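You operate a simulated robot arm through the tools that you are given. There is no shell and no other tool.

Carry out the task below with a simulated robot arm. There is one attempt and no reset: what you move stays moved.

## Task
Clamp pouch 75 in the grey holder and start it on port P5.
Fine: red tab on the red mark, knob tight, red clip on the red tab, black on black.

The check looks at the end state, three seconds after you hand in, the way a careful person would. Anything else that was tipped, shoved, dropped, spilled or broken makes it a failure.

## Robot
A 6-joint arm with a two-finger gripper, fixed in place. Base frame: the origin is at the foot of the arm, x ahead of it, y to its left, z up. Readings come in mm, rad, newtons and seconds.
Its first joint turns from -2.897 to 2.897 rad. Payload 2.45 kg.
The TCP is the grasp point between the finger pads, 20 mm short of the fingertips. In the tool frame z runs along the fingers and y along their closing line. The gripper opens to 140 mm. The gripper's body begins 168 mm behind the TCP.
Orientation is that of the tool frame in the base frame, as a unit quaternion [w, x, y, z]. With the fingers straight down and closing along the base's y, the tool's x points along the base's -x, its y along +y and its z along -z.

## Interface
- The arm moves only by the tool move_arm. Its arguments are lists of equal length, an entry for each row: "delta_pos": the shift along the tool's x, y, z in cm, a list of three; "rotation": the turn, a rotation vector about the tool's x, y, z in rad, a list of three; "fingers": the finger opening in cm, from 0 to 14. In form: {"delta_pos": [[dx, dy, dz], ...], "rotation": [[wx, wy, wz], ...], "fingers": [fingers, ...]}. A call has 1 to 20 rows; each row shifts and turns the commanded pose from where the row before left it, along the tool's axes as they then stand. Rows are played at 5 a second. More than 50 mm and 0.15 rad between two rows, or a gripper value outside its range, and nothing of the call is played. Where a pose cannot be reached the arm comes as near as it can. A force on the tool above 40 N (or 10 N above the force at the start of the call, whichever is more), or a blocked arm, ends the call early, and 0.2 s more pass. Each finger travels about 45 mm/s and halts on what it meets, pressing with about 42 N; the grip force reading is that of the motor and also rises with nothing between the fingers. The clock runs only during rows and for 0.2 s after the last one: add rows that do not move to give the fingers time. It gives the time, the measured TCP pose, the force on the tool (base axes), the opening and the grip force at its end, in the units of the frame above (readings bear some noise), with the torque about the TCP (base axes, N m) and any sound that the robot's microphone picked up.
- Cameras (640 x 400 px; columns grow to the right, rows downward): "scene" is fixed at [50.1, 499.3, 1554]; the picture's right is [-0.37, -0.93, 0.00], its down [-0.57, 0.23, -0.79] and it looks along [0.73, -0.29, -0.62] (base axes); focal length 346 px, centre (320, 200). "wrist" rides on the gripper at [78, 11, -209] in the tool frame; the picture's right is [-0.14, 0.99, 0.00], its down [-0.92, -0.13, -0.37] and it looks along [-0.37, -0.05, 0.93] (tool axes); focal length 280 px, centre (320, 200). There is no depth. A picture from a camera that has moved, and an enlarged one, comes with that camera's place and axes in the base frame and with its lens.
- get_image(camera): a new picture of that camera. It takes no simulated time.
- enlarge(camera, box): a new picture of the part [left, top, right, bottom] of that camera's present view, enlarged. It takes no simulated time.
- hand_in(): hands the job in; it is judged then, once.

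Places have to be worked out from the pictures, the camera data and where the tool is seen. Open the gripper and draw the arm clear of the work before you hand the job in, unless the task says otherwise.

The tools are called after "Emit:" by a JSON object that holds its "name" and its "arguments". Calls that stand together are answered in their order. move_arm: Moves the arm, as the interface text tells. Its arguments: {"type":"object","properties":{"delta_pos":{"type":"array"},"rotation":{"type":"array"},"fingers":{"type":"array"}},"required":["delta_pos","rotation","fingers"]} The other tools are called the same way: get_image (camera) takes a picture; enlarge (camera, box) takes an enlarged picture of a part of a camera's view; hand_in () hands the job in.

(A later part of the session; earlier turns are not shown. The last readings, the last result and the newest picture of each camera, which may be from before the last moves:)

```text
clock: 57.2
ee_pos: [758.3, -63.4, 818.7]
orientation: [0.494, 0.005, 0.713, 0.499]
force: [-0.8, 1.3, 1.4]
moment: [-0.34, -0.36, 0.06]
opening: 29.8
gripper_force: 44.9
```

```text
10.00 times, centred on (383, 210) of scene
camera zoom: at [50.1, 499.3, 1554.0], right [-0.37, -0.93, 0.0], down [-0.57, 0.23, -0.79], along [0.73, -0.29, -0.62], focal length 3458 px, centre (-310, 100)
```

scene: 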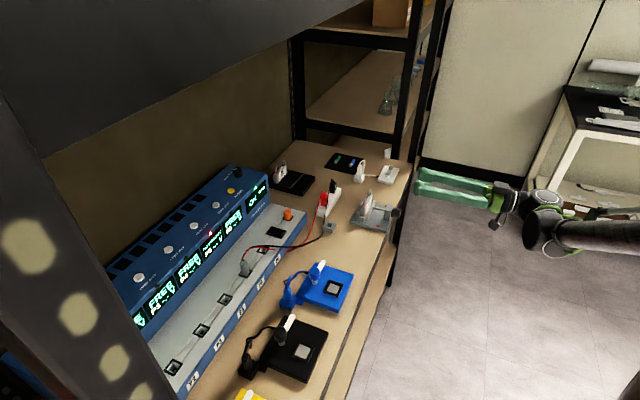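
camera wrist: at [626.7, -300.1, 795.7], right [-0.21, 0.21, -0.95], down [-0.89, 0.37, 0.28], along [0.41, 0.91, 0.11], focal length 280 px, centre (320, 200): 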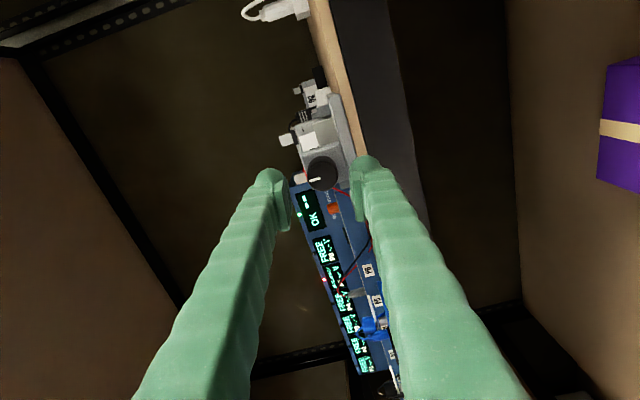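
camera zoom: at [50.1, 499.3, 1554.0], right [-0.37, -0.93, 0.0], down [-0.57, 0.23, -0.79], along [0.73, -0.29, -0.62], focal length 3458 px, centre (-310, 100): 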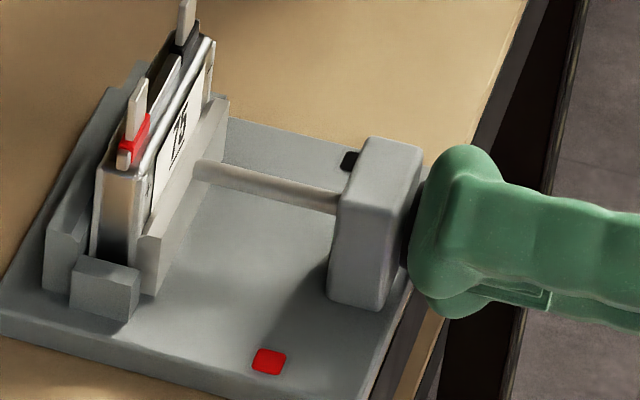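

A resisting torque of ~0.5 N·m has appeared, and the jaw now appears to be touching the pouch. I'll check for slip from the wrist camera.

Emit:
{"name": "enlarge", "arguments": {"camera": "wrist", "box": [250, 120, 390, 240]}}

Emit:
{"name": "enlarge", "arguments": {"camera": "wrist", "box": [220, 0, 420, 160]}}

Emit:
{"name": "enlarge", "arguments": {"camera": "scene", "box": [360, 188, 384, 222]}}

```text
3.33 times, centred on (320, 180) of wrist
camera zoom: at [563.7, -166.9, 774.3], right [-0.41, 0.43, 0.81], down [0.27, -0.78, 0.56], along [0.87, 0.45, 0.2], focal length 935 px, centre (320, 267)
```

zoom: 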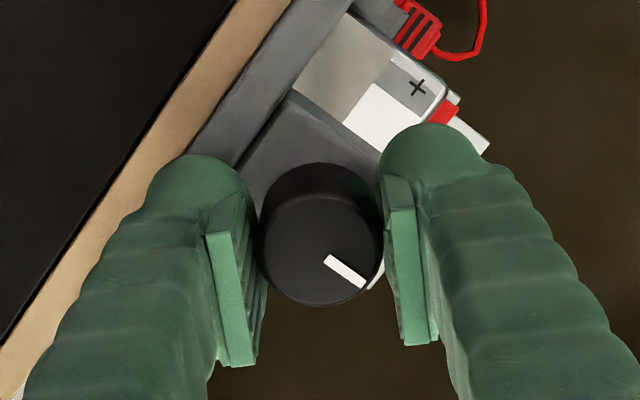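

```text
2.50 times, centred on (320, 80) of wrist
camera zoom: at [563.7, -166.9, 774.3], right [-0.41, 0.43, 0.81], down [0.27, -0.78, 0.56], along [0.87, 0.45, 0.2], focal length 701 px, centre (320, 500)
```

zoom: 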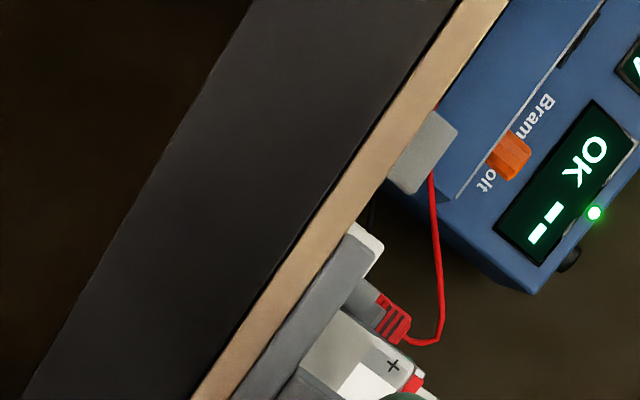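

```text
11.76 times, centred on (372, 205) of scene
camera zoom: at [50.1, 499.3, 1554.0], right [-0.37, -0.93, 0.0], down [-0.57, 0.23, -0.79], along [0.73, -0.29, -0.62], focal length 4068 px, centre (-292, 141)
```

zoom: 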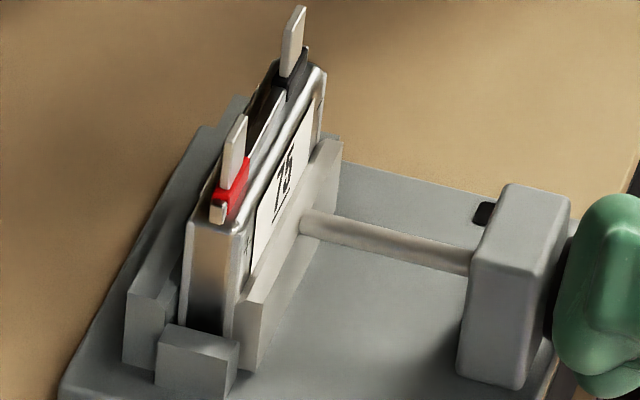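

The knob slipped ~0.4 rad in the grip at the end of the stroke under ~0.5 N·m, suggesting it's getting tight. I'll turn a little more and watch the pointer against the pads to confirm.

Emit:
{"name": "move_arm", "arguments": {"delta_pos": [[0, 0, 0], [0, 0, 0], [0, 0, 0], [0, 0, 0]], "rotation": [[0, 0, 0.1], [0, 0, 0.1], [0, 0, 0.1], [0, 0, 0]], "fingers": [2, 2, 2, 2]}}

Emit:
{"name": "enlarge", "arguments": {"camera": "wrist", "box": [250, 120, 390, 240]}}

Emit:
{"name": "enlarge", "arguments": {"camera": "scene", "box": [360, 188, 384, 222]}}

```text
clock: 58.2
ee_pos: [758.6, -63.9, 818.0]
orientation: [0.413, 0.11, 0.704, 0.567]
force: [0.4, -2.0, -1.8]
moment: [-0.36, -0.33, 0.02]
opening: 29.3
gripper_force: 44.8
```

```text
3.33 times, centred on (320, 180) of wrist
camera zoom: at [556.4, -158.6, 795.0], right [-0.22, 0.24, 0.94], down [0.36, -0.88, 0.31], along [0.91, 0.41, 0.11], focal length 935 px, centre (320, 267)
```

zoom: 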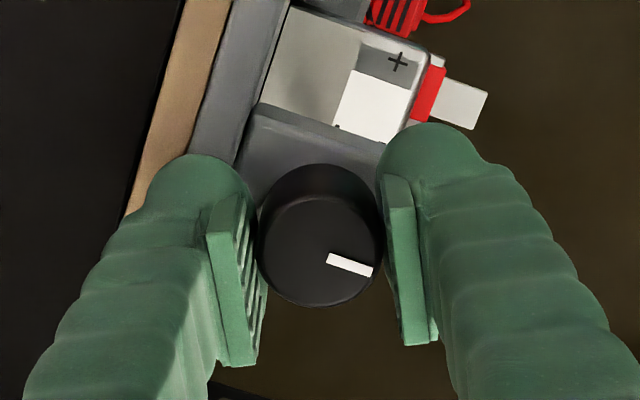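

```text
11.76 times, centred on (372, 205) of scene
camera zoom: at [50.1, 499.3, 1554.0], right [-0.37, -0.93, 0.0], down [-0.57, 0.23, -0.79], along [0.73, -0.29, -0.62], focal length 4068 px, centre (-292, 141)
```

zoom: 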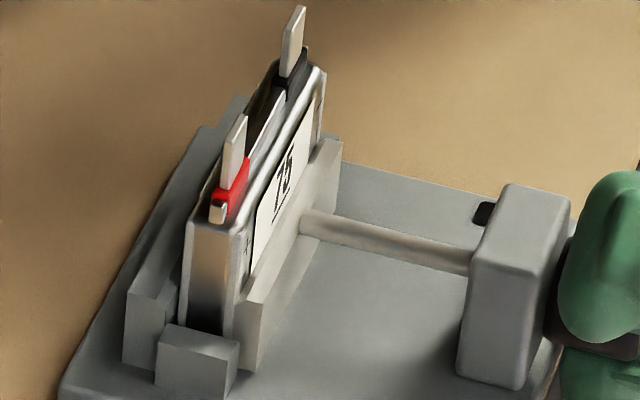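

The pointer now slips fully against the pads at ~0.5 N·m while the jaw stays put: the knob is tight. I'll open and back straight off the knob.

Emit:
{"name": "move_arm", "arguments": {"delta_pos": [[0, 0, 0], [0, 0, 0], [0, 0, -2], [0, 0, -3], [0, 0, -3], [0, 0, 0], [0, 0, 0], [0, 0, 0], [0, 0, 0], [0, 0, 0], [0, 0, 0], [0, 0, 0], [0, 0, 0]], "rotation": [[0, 0, 0], [0, 0, 0], [0, 0, 0], [0, 0, 0], [0, 0, 0], [0, 0, -0.1325], [0, 0, -0.1325], [0, 0, -0.1325], [0, 0, -0.1325], [0, 0, -0.1325], [0, 0, -0.1325], [0, 0, -0.1325], [0, 0, -0.1325]], "fingers": [3.5, 4.5, 5, 5, 5, 5, 5, 5, 5, 5, 5, 5, 5]}}

Emit:
{"name": "move_arm", "arguments": {"delta_pos": [[-3, 0, -1], [-4, 0, 0], [-4, 0, 0], [-4, 0, 0], [0, 0, 0], [0, 0, 0], [0, 0, 0], [0, 0, 0], [0, 0, 0], [0, 0, 0], [0, 0, 0]], "rotation": [[0, 0, 0], [0, 0, 0], [0, 0, 0], [0, 0, 0], [0, 0.1309, 0], [0, 0.1309, 0], [0, 0.1309, 0], [0, 0.1309, 0], [0, 0.1309, 0], [0, 0.1309, 0], [0, 0, 0]], "fingers": [5, 5, 5, 5, 5, 5, 5, 5, 5, 5, 5]}}

Emit:
{"name": "get_image", "arguments": {"camera": "wrist"}}

Emit:
{"name": "enlarge", "arguments": {"camera": "scene", "box": [358, 186, 402, 226]}}

```text
clock: 61.0
ee_pos: [701.2, -119.4, 820.8]
orientation: [0.643, -0.262, 0.663, 0.28]
force: [0.0, 0.4, 0.3]
moment: [-0.01, 0.0, -0.01]
opening: 49.8
gripper_force: 0.0
```

```text
clock: 63.4
ee_pos: [700.7, -128.3, 970.7]
orientation: [0.34, -0.347, 0.86, 0.158]
force: [0.7, -0.2, -0.1]
moment: [-0.03, 0.01, 0.01]
opening: 49.7
gripper_force: 0.1
```

```text
taken
camera wrist: at [550.9, -265.9, 1066.0], right [-0.63, 0.77, 0.13], down [0.4, 0.17, 0.9], along [0.67, 0.62, -0.42], focal length 280 px, centre (320, 200)
```

wrist: 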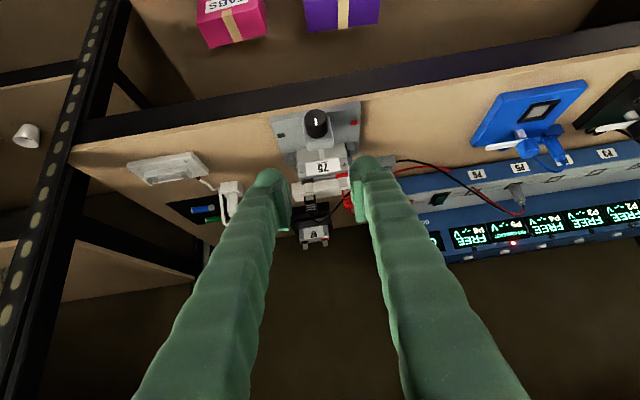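

```text
10.00 times, centred on (380, 206) of scene
camera zoom: at [50.1, 499.3, 1554.0], right [-0.37, -0.93, 0.0], down [-0.57, 0.23, -0.79], along [0.73, -0.29, -0.62], focal length 3458 px, centre (-280, 140)
```

zoom: 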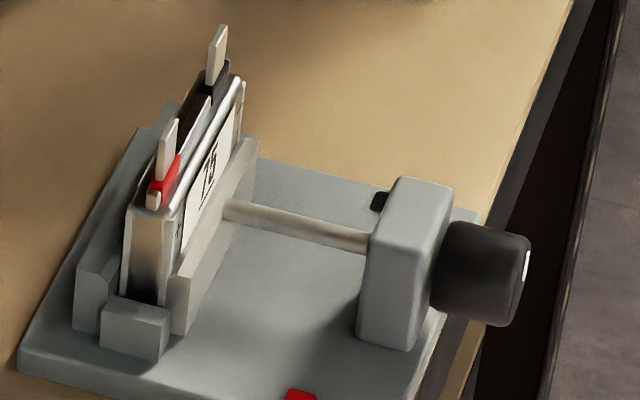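

Holder looks good: pouch between both jaws, red tab above the red-mark side. Now I'll look at the clips; first an enlarged view from here.

Emit:
{"name": "enlarge", "arguments": {"camera": "wrist", "box": [270, 90, 400, 250]}}

Emit:
{"name": "enlarge", "arguments": {"camera": "scene", "box": [315, 175, 345, 215]}}

```text
2.50 times, centred on (335, 170) of wrist
camera zoom: at [550.9, -265.9, 1066.0], right [-0.63, 0.77, 0.13], down [0.4, 0.17, 0.9], along [0.67, 0.62, -0.42], focal length 701 px, centre (282, 275)
```

zoom: 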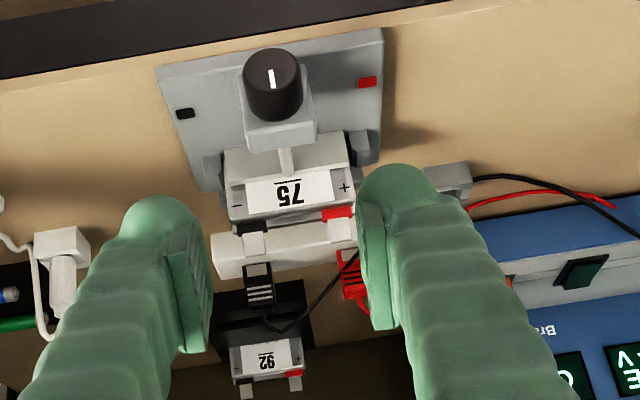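

```text
10.00 times, centred on (330, 195) of scene
camera zoom: at [50.1, 499.3, 1554.0], right [-0.37, -0.93, 0.0], down [-0.57, 0.23, -0.79], along [0.73, -0.29, -0.62], focal length 3458 px, centre (220, 250)
```

zoom: 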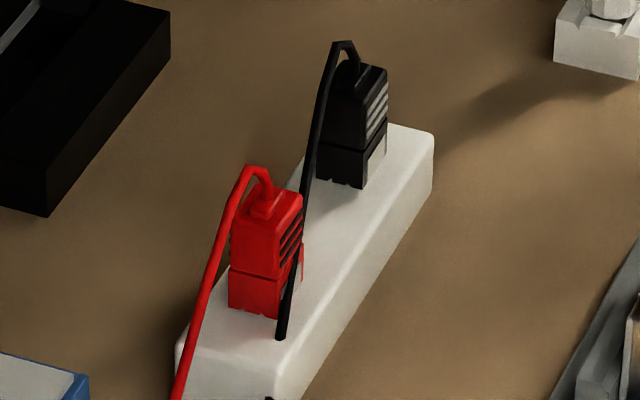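

Clips stand on the white rest near u≈541 (red) and u≈623 (black), n≈741; their cables leave the top toward −u, so I'll grip them front-to-back (closing along n), tool pointing down. I'll un-tilt, move above the rest, and rotate the tool accordingly.

Emit:
{"name": "move_arm", "arguments": {"delta_pos": [[0, 0, 0], [0, 0, 0], [0, 0, 0], [0, 0, 0], [0, 0, 0], [0, 0, 0], [-4.2, 0.575, 0], [-4.2, 0.575, 0], [-4.2, 0.575, 0], [-4.2, 0.575, 0], [-4.2, 0.575, 0], [-4.2, 0.575, 0], [-4.2, 0.575, 0], [-4.2, 0.575, 0], [0, 0, 0]], "rotation": [[0, 0.1309, 0], [0, 0.1309, 0], [0, 0.1309, 0], [0, 0.1309, 0], [0, 0.1309, 0], [0, 0.1309, 0], [0, 0, 0], [0, 0, 0], [0, 0, 0], [0, 0, 0], [0, 0, 0], [0, 0, 0], [0, 0, 0], [0, 0, 0], [0, 0, 0]], "fingers": [5, 5, 5, 5, 5, 5, 5, 5, 5, 5, 5, 5, 5, 5, 5]}}

Emit:
{"name": "move_arm", "arguments": {"delta_pos": [[0, 0, 0], [0, 0, 0], [0, 0, 0], [0, 0, 0], [0, 0, 0], [0, 0, 0], [0, 0, 0], [0, 0, 0], [0, 0, 0], [0, 0, 0], [0, 0, 0], [0, 0, 0], [0, 0, 0]], "rotation": [[0, 0, 0.1309], [0, 0, 0.1309], [0, 0, 0.1309], [0, 0, 0.1309], [0, 0, 0.1309], [0, 0, 0.1309], [0, 0, 0.1309], [0, 0, 0.1309], [0, 0, 0.1309], [0, 0, 0.1309], [0, 0, 0.1309], [0, 0, 0.1309], [0, 0, 0]], "fingers": [5, 5, 5, 5, 5, 5, 5, 5, 5, 5, 5, 5, 5]}}

Emit:
{"name": "get_image", "arguments": {"camera": "wrist"}}

Emit:
{"name": "get_image", "arguments": {"camera": "scene"}}

```text
clock: 66.6
ee_pos: [906.2, 141.3, 966.4]
orientation: [-0.014, -0.382, 0.924, 0.015]
force: [0.7, -1.6, 0.2]
moment: [-0.01, 0.0, 0.03]
opening: 50.3
gripper_force: 0.0
```

```text
clock: 69.4
ee_pos: [904.9, 141.3, 966.8]
orientation: [-0.02, 0.384, 0.923, 0.0]
force: [0.6, -0.1, 0.3]
moment: [0.0, -0.03, -0.02]
opening: 50.0
gripper_force: 0.0
```

```text
taken
camera wrist: at [865.3, 200.9, 1177.5], right [0.8, 0.6, -0.02], down [0.57, -0.75, 0.34], along [0.19, -0.28, -0.94], focal length 280 px, centre (320, 200)
```

wrist: 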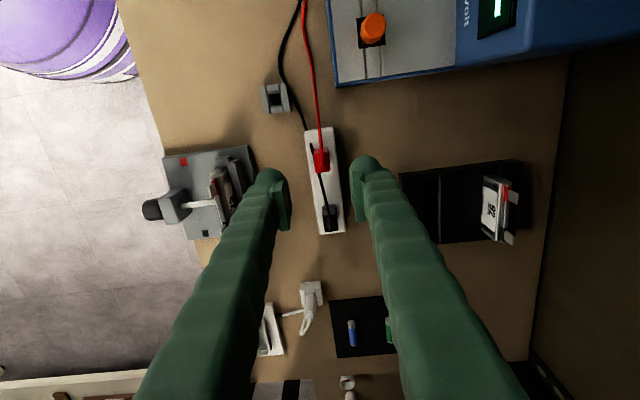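

```text
taken
```

scene: 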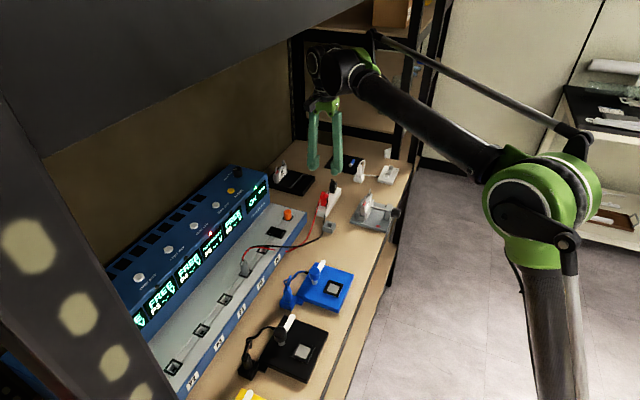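

Good overhead view. There is a small residual tilt of ~0.04 rad that I'll correct; first let me zoom in on the clips.

Emit:
{"name": "enlarge", "arguments": {"camera": "wrist", "box": [280, 100, 370, 250]}}

Emit:
{"name": "enlarge", "arguments": {"camera": "wrist", "box": [130, 130, 290, 250]}}

Emit:
{"name": "move_arm", "arguments": {"delta_pos": [[0, 0, 0], [0, 0, 0]], "rotation": [[-0.0153, -0.037, -0.003], [0, 0, 0]], "fingers": [5, 5]}}

Emit:
{"name": "enlarge", "arguments": {"camera": "wrist", "box": [290, 110, 360, 180]}}

Emit:
{"name": "enlarge", "arguments": {"camera": "wrist", "box": [300, 170, 370, 240]}}

```text
2.67 times, centred on (325, 175) of wrist
camera zoom: at [865.3, 200.9, 1177.5], right [0.8, 0.6, -0.02], down [0.57, -0.75, 0.34], along [0.19, -0.28, -0.94], focal length 748 px, centre (307, 267)
```

zoom: 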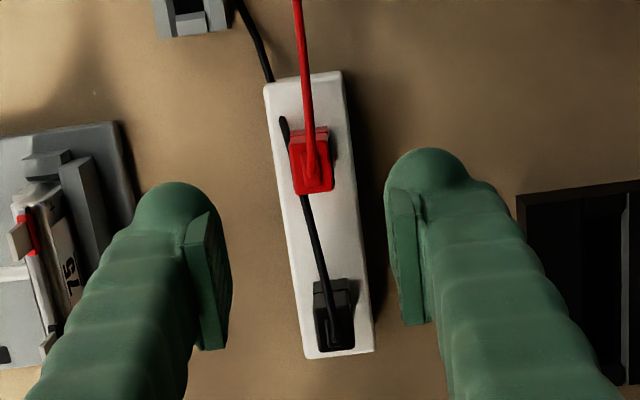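

```text
3.33 times, centred on (210, 190) of wrist
camera zoom: at [865.3, 200.9, 1177.5], right [0.8, 0.6, -0.02], down [0.57, -0.75, 0.34], along [0.19, -0.28, -0.94], focal length 935 px, centre (687, 233)
```

zoom: 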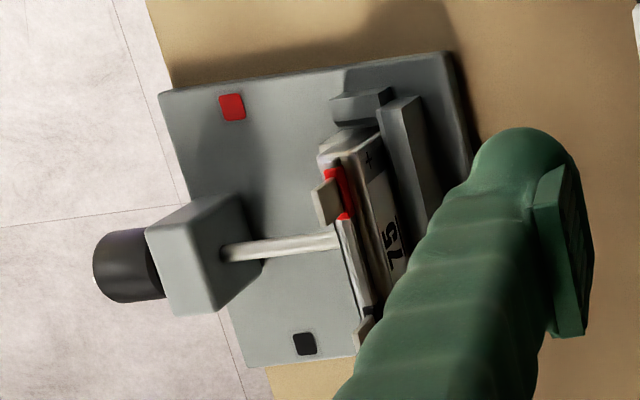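

```text
clock: 70.0
ee_pos: [905.4, 140.8, 967.5]
orientation: [0.001, 0.382, 0.924, -0.001]
force: [1.2, 0.7, -0.5]
moment: [0.05, 0.03, 0.0]
opening: 49.9
gripper_force: 0.1
```

```text
5.71 times, centred on (325, 145) of wrist
camera zoom: at [856.8, 204.0, 1175.0], right [0.8, 0.6, 0.0], down [0.56, -0.74, 0.37], along [0.22, -0.29, -0.93], focal length 1602 px, centre (291, 514)
```

zoom: 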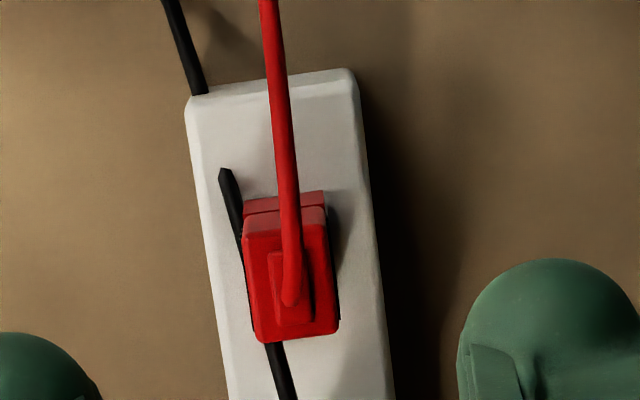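

```text
5.71 times, centred on (335, 205) of wrist
camera zoom: at [856.8, 204.0, 1175.0], right [0.8, 0.6, 0.0], down [0.56, -0.74, 0.37], along [0.22, -0.29, -0.93], focal length 1602 px, centre (234, 171)
```

zoom: 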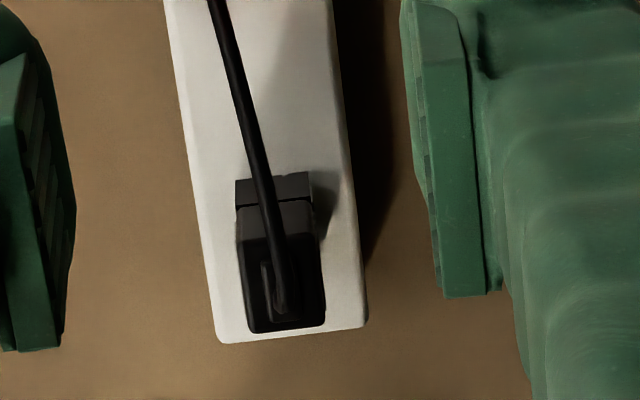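

Both clips sit on the rest with their ~17 mm thin side along n. I need accurate heights, so I'll pull back toward −u and tilt the tool 40° to see the clips in profile.

Emit:
{"name": "move_arm", "arguments": {"delta_pos": [[3.5, 0, 1.35], [3.5, 0, 1.35], [0, 0, 0], [0, 0, 0], [0, 0, 0], [0, 0, 0], [0, 0, 0], [0, 0, 0]], "rotation": [[0, 0, 0], [0, 0, 0], [0, -0.1396, 0], [0, -0.1396, 0], [0, -0.1396, 0], [0, -0.1396, 0], [0, -0.1396, 0], [0, 0, 0]], "fingers": [5, 5, 5, 5, 5, 5, 5, 5]}}

Emit:
{"name": "get_image", "arguments": {"camera": "wrist"}}

```text
clock: 71.8
ee_pos: [856.5, 191.0, 939.6]
orientation: [0.317, 0.359, 0.868, -0.131]
force: [0.6, 0.4, -0.1]
moment: [-0.02, 0.04, 0.0]
opening: 49.7
gripper_force: 0.1
```

```text
taken
camera wrist: at [724.4, 335.3, 1048.1], right [0.77, 0.63, 0.09], down [0.24, -0.42, 0.88], along [0.59, -0.66, -0.48], focal length 280 px, centre (320, 200)
```

wrist: 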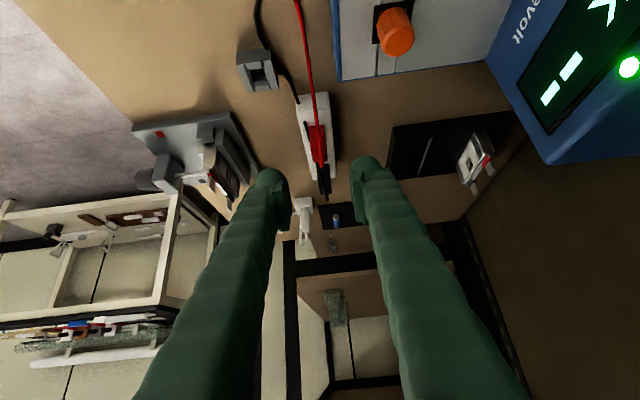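

Emit:
{"name": "enlarge", "arguments": {"camera": "wrist", "box": [280, 80, 360, 210]}}

Emit:
{"name": "enlarge", "arguments": {"camera": "wrist", "box": [295, 110, 345, 160]}}

Emit:
{"name": "enlarge", "arguments": {"camera": "wrist", "box": [300, 150, 350, 200]}}

Emit:
{"name": "enlarge", "arguments": {"camera": "wrist", "box": [130, 100, 270, 220]}}

```text
3.08 times, centred on (320, 145) of wrist
camera zoom: at [724.4, 335.3, 1048.1], right [0.77, 0.63, 0.09], down [0.24, -0.42, 0.88], along [0.59, -0.66, -0.48], focal length 863 px, centre (320, 369)
```

zoom: 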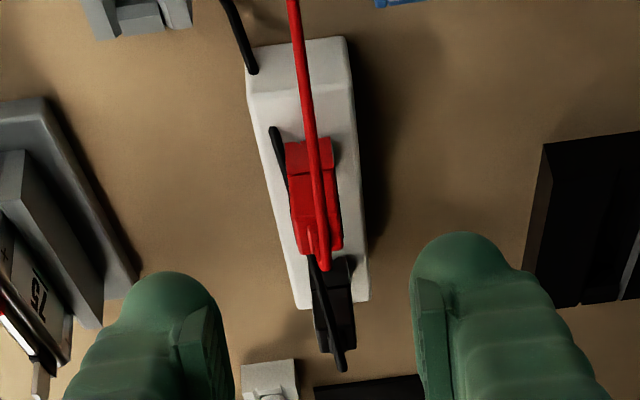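

```text
8.00 times, centred on (320, 135) of wrist
camera zoom: at [724.4, 335.3, 1048.1], right [0.77, 0.63, 0.09], down [0.24, -0.42, 0.88], along [0.59, -0.66, -0.48], focal length 2243 px, centre (320, 720)
```

zoom: 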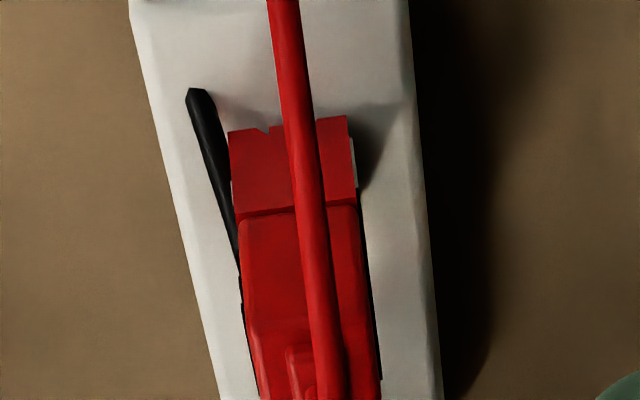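

```text
8.00 times, centred on (325, 175) of wrist
camera zoom: at [724.4, 335.3, 1048.1], right [0.77, 0.63, 0.09], down [0.24, -0.42, 0.88], along [0.59, -0.66, -0.48], focal length 2243 px, centre (280, 400)
```

zoom: 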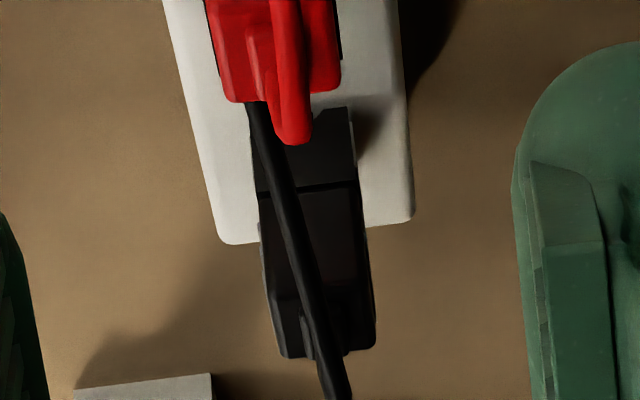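

```text
3.33 times, centred on (200, 160) of wrist
camera zoom: at [724.4, 335.3, 1048.1], right [0.77, 0.63, 0.09], down [0.24, -0.42, 0.88], along [0.59, -0.66, -0.48], focal length 935 px, centre (720, 333)
```

zoom: 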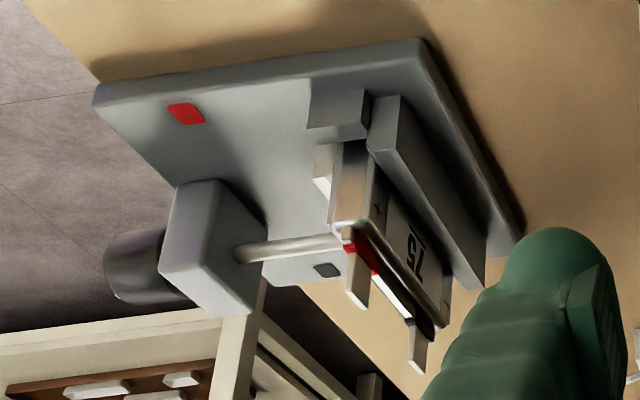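

Profile view gives: red clip u 530–549, n 730–748, z 810–862 (upper body above z≈827); black clip near u≈620. The black cable runs along the red clip's front, so I'll do the black clip first. Let me zoom in on the clip undersides.

Emit:
{"name": "enlarge", "arguments": {"camera": "wrist", "box": [306, 120, 332, 146]}}

Emit:
{"name": "enlarge", "arguments": {"camera": "wrist", "box": [308, 158, 334, 184]}}

Emit:
{"name": "enlarge", "arguments": {"camera": "scene", "box": [318, 186, 336, 206]}}

Emit:
{"name": "enlarge", "arguments": {"camera": "scene", "box": [326, 172, 344, 192]}}

```text
15.38 times, centred on (319, 133) of wrist
camera zoom: at [724.4, 335.3, 1048.1], right [0.77, 0.63, 0.09], down [0.24, -0.42, 0.88], along [0.59, -0.66, -0.48], focal length 4314 px, centre (335, 1231)
```

zoom: 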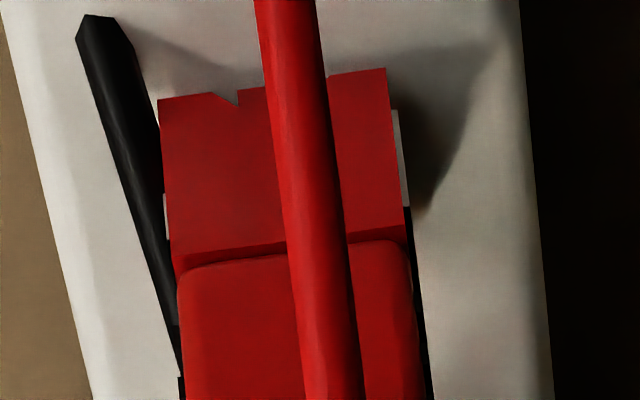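

```text
15.38 times, centred on (321, 171) of wrist
camera zoom: at [724.4, 335.3, 1048.1], right [0.77, 0.63, 0.09], down [0.24, -0.42, 0.88], along [0.59, -0.66, -0.48], focal length 4314 px, centre (305, 646)
```

zoom: 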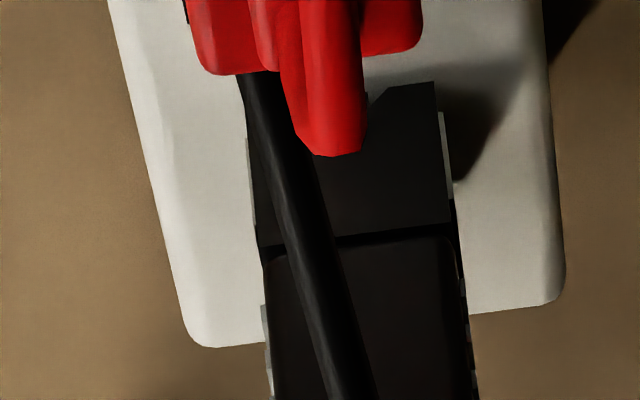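

```text
16.00 times, centred on (327, 196) of scene
camera zoom: at [50.1, 499.3, 1554.0], right [-0.37, -0.93, 0.0], down [-0.57, 0.23, -0.79], along [0.73, -0.29, -0.62], focal length 5533 px, centre (208, 264)
```

zoom: 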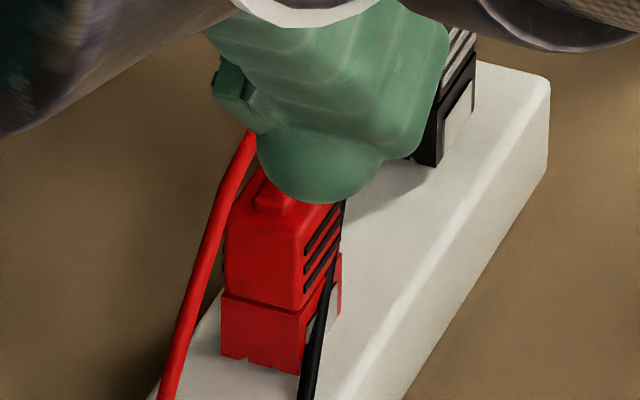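

```text
16.00 times, centred on (335, 182) of scene
camera zoom: at [50.1, 499.3, 1554.0], right [-0.37, -0.93, 0.0], down [-0.57, 0.23, -0.79], along [0.73, -0.29, -0.62], focal length 5533 px, centre (80, 488)
```

zoom: 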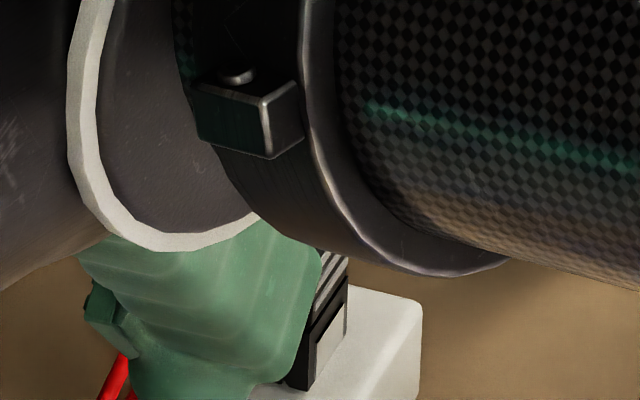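

Each clip has a centred bottom slot with a chamfered lead-in that runs along u, matching the tabs. I'll un-tilt and move over the black clip at a height that clears the red clip and cables.

Emit:
{"name": "move_arm", "arguments": {"delta_pos": [[0, 0, 0], [0, 0, 0], [0, 0, 0], [0, 0, 0], [0, 0, 0], [-3.0, -0.04, 0.4], [-3.0, -0.04, 0.4], [-3.0, -0.04, 0.4], [-3.0, -0.04, 0.4], [-2.95, -0.04, 0.4], [0, 0, 0]], "rotation": [[0, 0.1396, 0], [0, 0.1396, 0], [0, 0.1396, 0], [0, 0.1396, 0], [0, 0.1396, 0], [0, 0, 0], [0, 0, 0], [0, 0, 0], [0, 0, 0], [0, 0, 0], [0, 0, 0]], "fingers": [5, 5, 5, 4.5, 4, 3.4, 3.4, 3.4, 3.4, 3.4, 3.4]}}

Emit:
{"name": "get_image", "arguments": {"camera": "wrist"}}

Emit:
{"name": "enlarge", "arguments": {"camera": "wrist", "box": [270, 100, 370, 220]}}

```text
clock: 74.2
ee_pos: [959.5, 81.4, 918.8]
orientation: [0.001, 0.382, 0.924, 0.0]
force: [-0.6, -0.2, -0.4]
moment: [-0.02, 0.01, 0.02]
opening: 34.0
gripper_force: 0.1
```

```text
taken
camera wrist: at [911.5, 144.0, 1127.2], right [0.8, 0.6, 0.0], down [0.56, -0.74, 0.37], along [0.22, -0.29, -0.93], focal length 280 px, centre (320, 200)
```

wrist: 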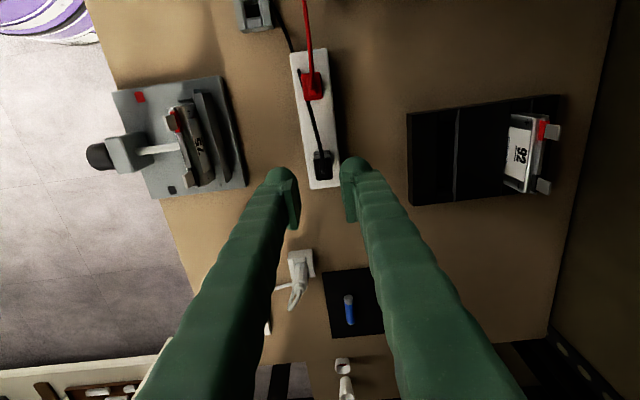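

```text
3.33 times, centred on (320, 160) of wrist
camera zoom: at [911.5, 144.0, 1127.2], right [0.8, 0.6, 0.0], down [0.56, -0.74, 0.37], along [0.22, -0.29, -0.93], focal length 935 px, centre (320, 333)
```

zoom: 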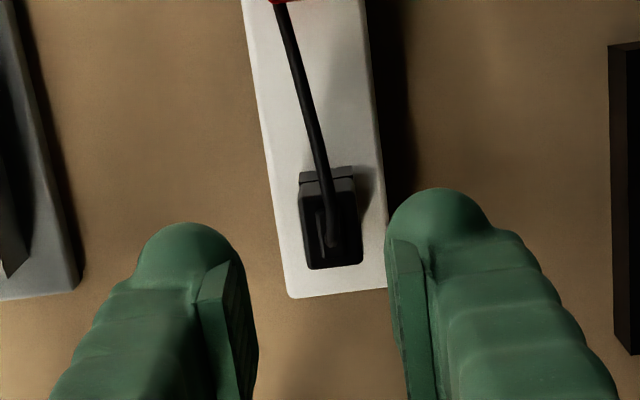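

Reached, and the black clip's centre is ~3 mm further in +n and ~1.5 mm in −u than the tool axis. I'll correct and lower to just above it.

Emit:
{"name": "move_arm", "arguments": {"delta_pos": [[0.15, 0.3, 0], [0, 0, 1.5], [0, 0, 1.5], [0, 0, 0]], "rotation": [[0, 0, 0], [0, 0, 0], [0, 0, 0], [0, 0, 0]], "fingers": [3.4, 3.4, 3.4, 3.4]}}

Emit:
{"name": "enlarge", "arguments": {"camera": "wrist", "box": [270, 110, 370, 230]}}

Emit:
{"name": "enlarge", "arguments": {"camera": "scene", "box": [315, 165, 355, 205]}}

```text
clock: 75.2
ee_pos: [960.3, 86.1, 889.0]
orientation: [0.0, 0.382, 0.924, 0.0]
force: [0.7, 0.1, 0.5]
moment: [0.0, 0.0, -0.03]
opening: 34.0
gripper_force: 0.1
```

```text
3.33 times, centred on (320, 170) of wrist
camera zoom: at [912.3, 149.3, 1096.7], right [0.8, 0.6, 0.0], down [0.56, -0.74, 0.37], along [0.22, -0.29, -0.93], focal length 935 px, centre (320, 300)
```

zoom: 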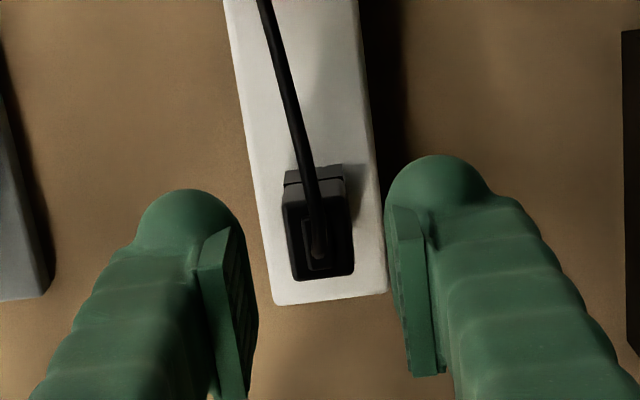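

```text
10.00 times, centred on (335, 185) of scene
camera zoom: at [50.1, 499.3, 1554.0], right [-0.37, -0.93, 0.0], down [-0.57, 0.23, -0.79], along [0.73, -0.29, -0.62], focal length 3458 px, centre (170, 350)
```

zoom: 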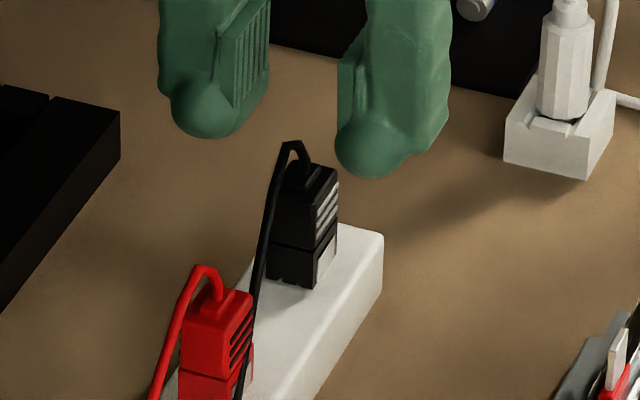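

Aligned over the black clip. I'll descend 40 mm with the fingers open around it.

Emit:
{"name": "move_arm", "arguments": {"delta_pos": [[0.1, 0, 1.3], [0, 0, 1.4], [0, 0, 1.3], [0, 0, 0]], "rotation": [[0, 0, 0], [0, 0, 0], [0, 0, 0], [0, 0, 0]], "fingers": [3.4, 3.4, 3.4, 3.4]}}

Emit:
{"name": "enlarge", "arguments": {"camera": "wrist", "box": [270, 120, 370, 240]}}

Emit:
{"name": "enlarge", "arguments": {"camera": "scene", "box": [315, 165, 355, 205]}}

```text
clock: 76.2
ee_pos: [959.4, 88.1, 849.5]
orientation: [0.0, 0.383, 0.924, 0.001]
force: [-0.4, -0.3, 0.3]
moment: [0.01, 0.0, 0.0]
opening: 33.8
gripper_force: 0.1
```

```text
3.33 times, centred on (320, 180) of wrist
camera zoom: at [911.5, 150.3, 1057.8], right [0.8, 0.6, 0.0], down [0.56, -0.74, 0.37], along [0.22, -0.29, -0.93], focal length 935 px, centre (320, 267)
```

zoom: 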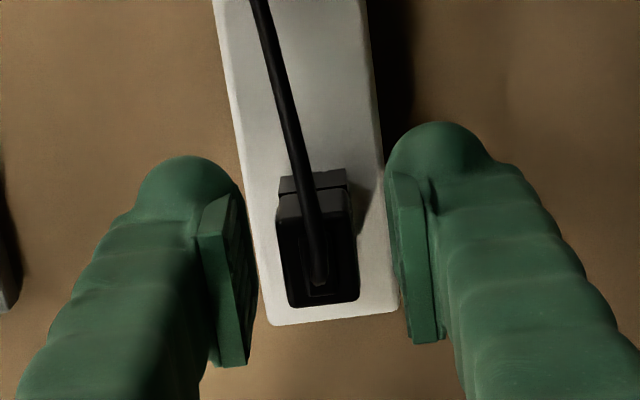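

```text
10.00 times, centred on (335, 185) of scene
camera zoom: at [50.1, 499.3, 1554.0], right [-0.37, -0.93, 0.0], down [-0.57, 0.23, -0.79], along [0.73, -0.29, -0.62], focal length 3458 px, centre (170, 350)
```

zoom: 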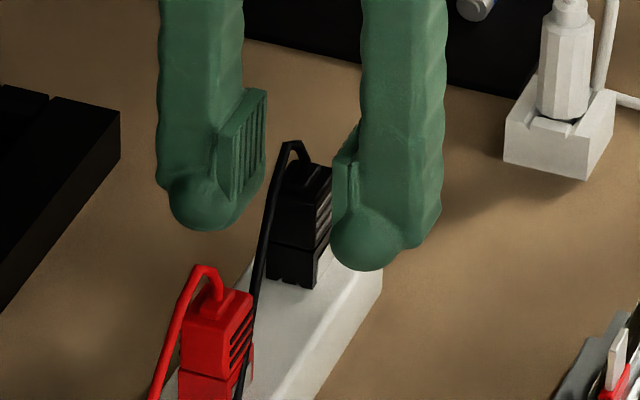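

Perfectly centred between the pads. Closing on the black clip.

Emit:
{"name": "move_arm", "arguments": {"delta_pos": [[0, 0, 0], [0, 0, 0], [0, 0, 0], [0, 0, 0], [0, 0, 0]], "rotation": [[0, 0, 0], [0, 0, 0], [0, 0, 0], [0, 0, 0], [0, 0, 0]], "fingers": [2.8, 2.2, 1.8, 1.4, 1.2]}}

Emit:
{"name": "enlarge", "arguments": {"camera": "wrist", "box": [270, 120, 370, 240]}}

```text
clock: 77.4
ee_pos: [960.2, 88.0, 850.5]
orientation: [0.0, 0.381, 0.924, 0.0]
force: [-0.3, 0.3, 0.9]
moment: [0.01, -0.04, 0.02]
opening: 15.9
gripper_force: 38.7
```

```text
3.33 times, centred on (320, 180) of wrist
camera zoom: at [911.5, 150.3, 1057.8], right [0.8, 0.6, 0.0], down [0.56, -0.74, 0.37], along [0.22, -0.29, -0.93], focal length 935 px, centre (320, 267)
```

zoom: 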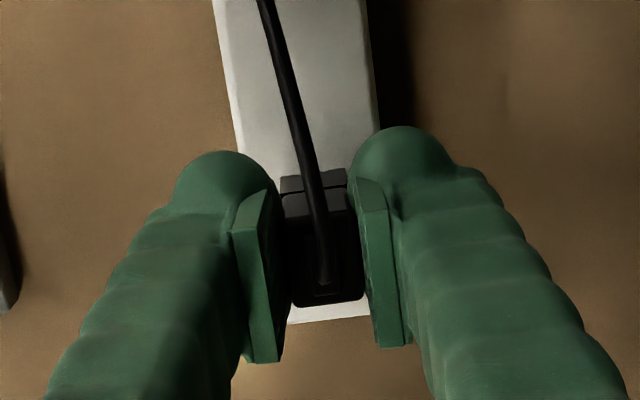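

Gripped (15.9 mm, 39 N). Lifting the black clip slowly.

Emit:
{"name": "move_arm", "arguments": {"delta_pos": [[0, 0, -0.5], [0, 0, -0.8], [0, 0, -1.0], [0, 0, -1.2], [0, 0, -1.5], [0, 0, -1.5], [0, 0, 0]], "rotation": [[0, 0, 0], [0, 0, 0], [0, 0, 0], [0, 0, 0], [0, 0, 0], [0, 0, 0], [0, 0, 0]], "fingers": [1.2, 1.2, 1.2, 1.2, 1.2, 1.2, 1.2]}}

Emit:
{"name": "get_image", "arguments": {"camera": "wrist"}}

Emit:
{"name": "enlarge", "arguments": {"camera": "scene", "box": [270, 140, 400, 250]}}

```text
clock: 79.0
ee_pos: [959.6, 88.3, 914.9]
orientation: [0.0, 0.382, 0.924, 0.0]
force: [-0.1, 0.0, -0.6]
moment: [0.0, -0.03, 0.0]
opening: 15.7
gripper_force: 41.7
```

```text
taken
camera wrist: at [911.9, 150.8, 1123.0], right [0.8, 0.6, 0.0], down [0.56, -0.74, 0.37], along [0.22, -0.29, -0.93], focal length 280 px, centre (320, 200)
```

wrist: 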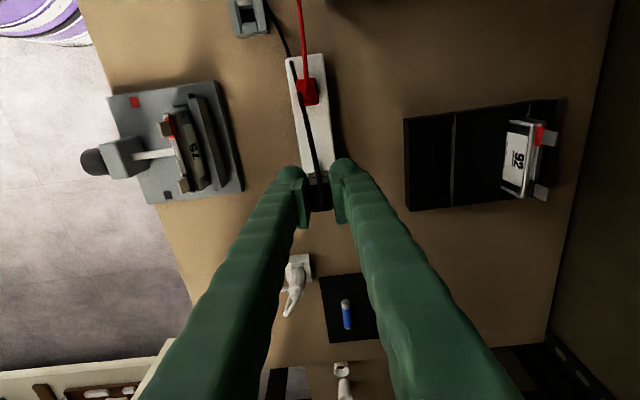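

```text
3.64 times, centred on (335, 195) of scene
camera zoom: at [50.1, 499.3, 1554.0], right [-0.37, -0.93, 0.0], down [-0.57, 0.23, -0.79], along [0.73, -0.29, -0.62], focal length 1257 px, centre (266, 218)
```

zoom: 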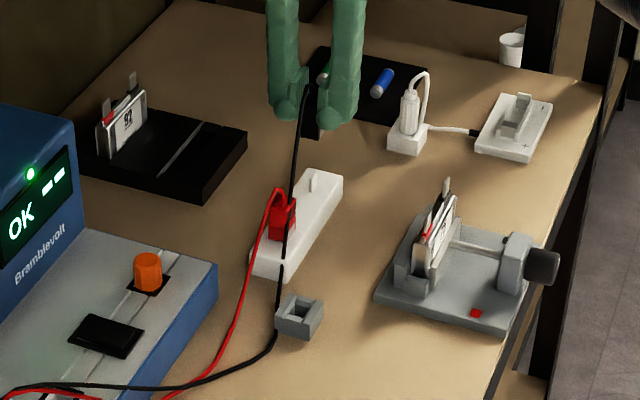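

The black clip is off its peg and the red clip is undisturbed. Let me inspect the clip in the grip and the tabs on the pouch.

Emit:
{"name": "enlarge", "arguments": {"camera": "scene", "box": [318, 150, 350, 182]}}

Emit:
{"name": "enlarge", "arguments": {"camera": "wrist", "box": [290, 150, 360, 230]}}

Emit:
{"name": "enlarge", "arguments": {"camera": "wrist", "box": [120, 70, 260, 210]}}

Emit:
{"name": "enlarge", "arguments": {"camera": "scene", "box": [365, 180, 405, 220]}}

```text
12.50 times, centred on (334, 166) of scene
camera zoom: at [50.1, 499.3, 1554.0], right [-0.37, -0.93, 0.0], down [-0.57, 0.23, -0.79], along [0.73, -0.29, -0.62], focal length 4322 px, centre (145, 625)
```

zoom: 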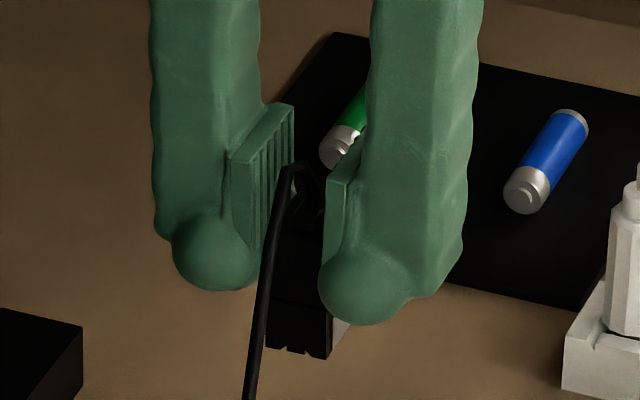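

```text
5.00 times, centred on (325, 190) of wrist
camera zoom: at [911.9, 150.8, 1123.0], right [0.8, 0.6, 0.0], down [0.56, -0.74, 0.37], along [0.22, -0.29, -0.93], focal length 1402 px, centre (295, 250)
```

zoom: 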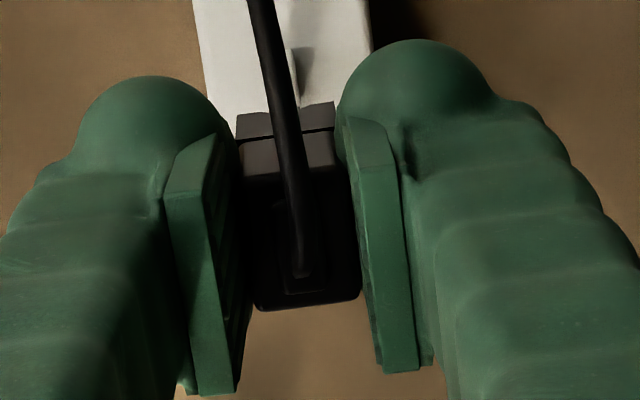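

```text
2.86 times, centred on (190, 140) of wrist
camera zoom: at [911.9, 150.8, 1123.0], right [0.8, 0.6, 0.0], down [0.56, -0.74, 0.37], along [0.22, -0.29, -0.93], focal length 801 px, centre (691, 371)
```

zoom: 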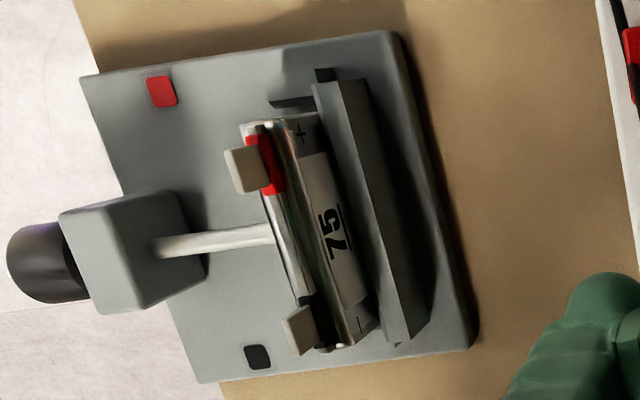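

```text
10.00 times, centred on (385, 200) of scene
camera zoom: at [50.1, 499.3, 1554.0], right [-0.37, -0.93, 0.0], down [-0.57, 0.23, -0.79], along [0.73, -0.29, -0.62], focal length 3458 px, centre (-330, 200)
```

zoom: 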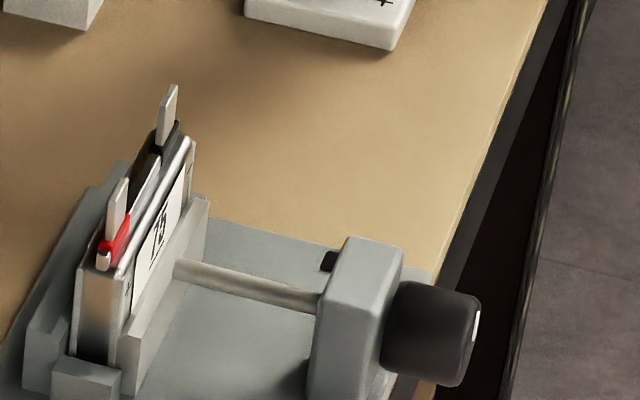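

In the same view the pouch's back rim coincides with the fixed jaw's inner face, so it is clamped. Tab tops measure ≈(n 604.7, u 553.6 red / 609.2 black, z 869). I'll raise a bit and carry the black clip to above the black tab.

Emit:
{"name": "move_arm", "arguments": {"delta_pos": [[0, 0, -1.75], [0, 0, -1.75], [0.2, -3.0, 0], [0.2, -3.0, 0], [0.2, -3.0, 0], [0.2, -3.0, 0], [0.1, -1.7, 0], [0, 0, 0]], "rotation": [[0, 0, 0], [0, 0, 0], [0, 0, 0], [0, 0, 0], [0, 0, 0], [0, 0, 0], [0, 0, 0], [0, 0, 0]], "fingers": [1.2, 1.2, 1.2, 1.2, 1.2, 1.2, 1.2, 1.2]}}

Emit:
{"name": "get_image", "arguments": {"camera": "wrist"}}

Emit:
{"name": "enlarge", "arguments": {"camera": "scene", "box": [290, 130, 420, 240]}}

```text
clock: 80.8
ee_pos: [857.5, -3.5, 950.9]
orientation: [0.0, 0.383, 0.924, 0.0]
force: [-0.5, 0.2, 0.5]
moment: [-0.02, -0.01, 0.0]
opening: 15.7
gripper_force: 41.6
```

```text
taken
camera wrist: at [809.6, 60.3, 1158.0], right [0.8, 0.6, 0.0], down [0.56, -0.74, 0.37], along [0.22, -0.29, -0.93], focal length 280 px, centre (320, 200)
```

wrist: 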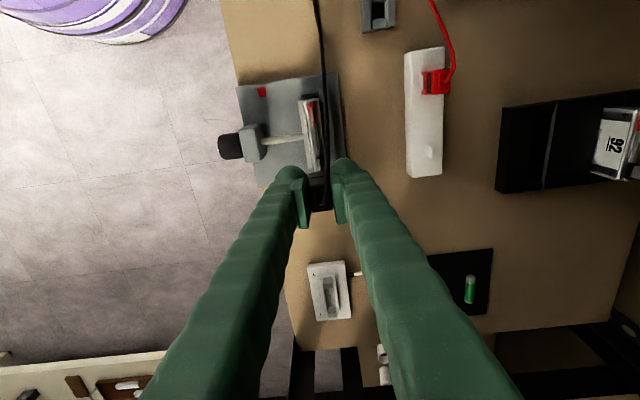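

```text
3.64 times, centred on (355, 185) of scene
camera zoom: at [50.1, 499.3, 1554.0], right [-0.37, -0.93, 0.0], down [-0.57, 0.23, -0.79], along [0.73, -0.29, -0.62], focal length 1257 px, centre (193, 254)
```

zoom: 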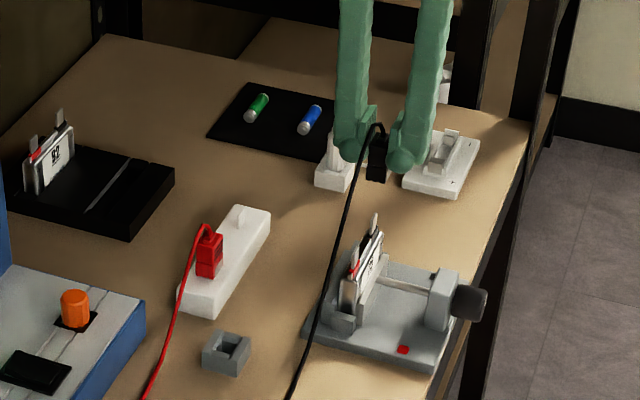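

Hovering above the black tab. I'll zoom in on the wrist view to align clip and tab.

Emit:
{"name": "enlarge", "arguments": {"camera": "wrist", "box": [280, 90, 360, 220]}}

Emit:
{"name": "enlarge", "arguments": {"camera": "wrist", "box": [295, 140, 345, 190]}}

Emit:
{"name": "enlarge", "arguments": {"camera": "scene", "box": [355, 155, 405, 215]}}

```text
3.08 times, centred on (320, 155) of wrist
camera zoom: at [809.6, 60.3, 1158.0], right [0.8, 0.6, 0.0], down [0.56, -0.74, 0.37], along [0.22, -0.29, -0.93], focal length 863 px, centre (320, 338)
```

zoom: 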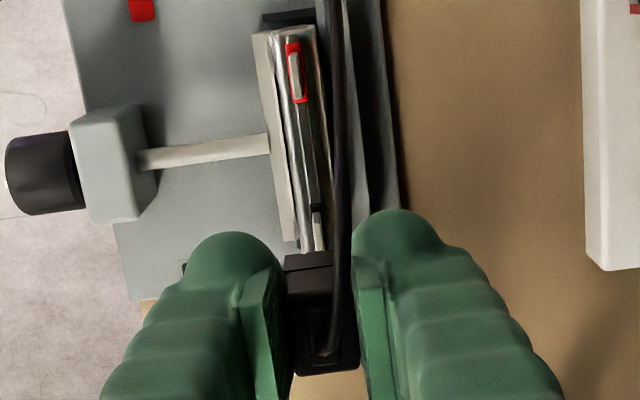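

```text
8.00 times, centred on (320, 165) of wrist
camera zoom: at [809.6, 60.3, 1158.0], right [0.8, 0.6, 0.0], down [0.56, -0.74, 0.37], along [0.22, -0.29, -0.93], focal length 2243 px, centre (320, 480)
```

zoom: 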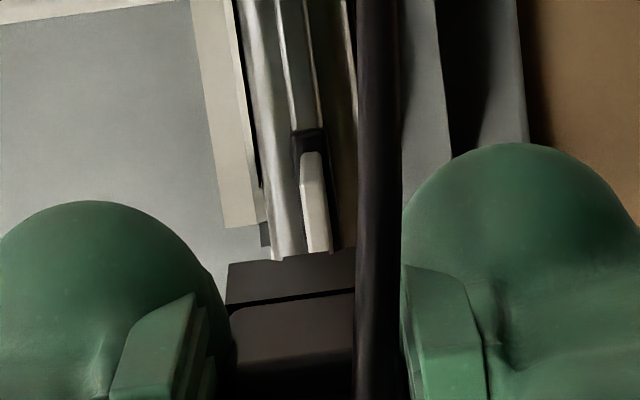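

```text
6.67 times, centred on (380, 185) of scene
camera zoom: at [50.1, 499.3, 1554.0], right [-0.37, -0.93, 0.0], down [-0.57, 0.23, -0.79], along [0.73, -0.29, -0.62], focal length 2305 px, centre (-80, 300)
```

zoom: 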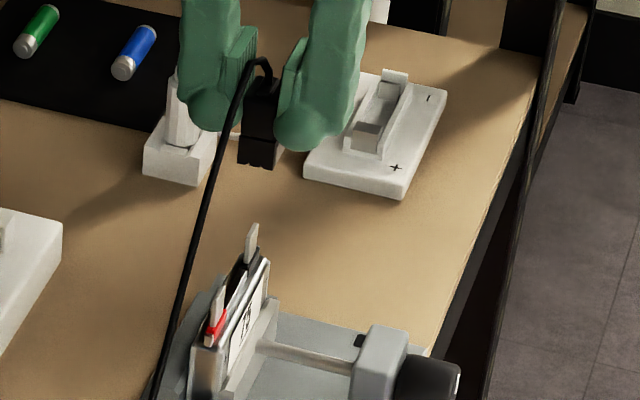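

Clip and tab line up within ~0.5 mm in n and ~1 mm in u. I'll lower to just above the tab top and re-check.

Emit:
{"name": "move_arm", "arguments": {"delta_pos": [[0, 0, 1.2], [0, 0, 1.2], [0, 0, 1.0], [0, 0, 0]], "rotation": [[0, 0, 0], [0, 0, 0], [0, 0, 0], [0, 0, 0]], "fingers": [1.2, 1.2, 1.2, 1.2]}}

Emit:
{"name": "enlarge", "arguments": {"camera": "wrist", "box": [295, 130, 345, 180]}}

Emit:
{"name": "enlarge", "arguments": {"camera": "scene", "box": [355, 170, 395, 210]}}

```text
clock: 81.8
ee_pos: [856.7, -1.7, 916.4]
orientation: [0.0, 0.382, 0.924, 0.0]
force: [-0.4, 0.1, 0.2]
moment: [-0.01, 0.03, 0.02]
opening: 15.8
gripper_force: 41.3
```

```text
8.00 times, centred on (320, 155) of wrist
camera zoom: at [808.9, 60.2, 1124.3], right [0.8, 0.6, 0.0], down [0.56, -0.74, 0.37], along [0.22, -0.29, -0.93], focal length 2243 px, centre (320, 560)
```

zoom: 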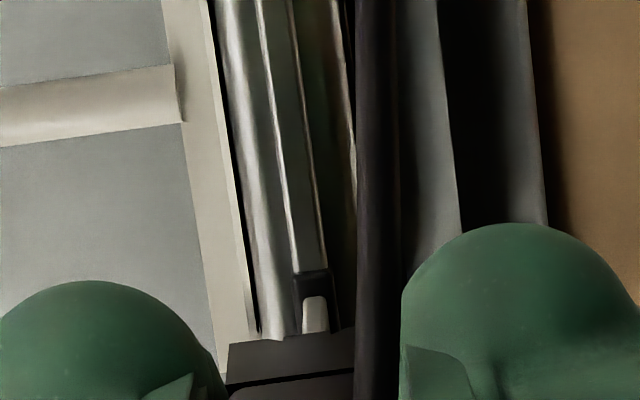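

```text
10.00 times, centred on (375, 190) of scene
camera zoom: at [50.1, 499.3, 1554.0], right [-0.37, -0.93, 0.0], down [-0.57, 0.23, -0.79], along [0.73, -0.29, -0.62], focal length 3458 px, centre (-230, 300)
```

zoom: 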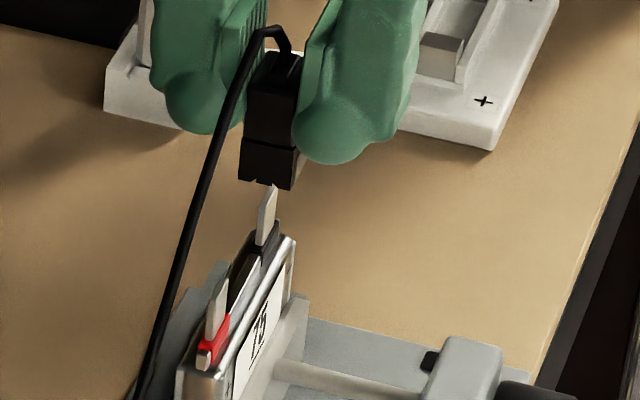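

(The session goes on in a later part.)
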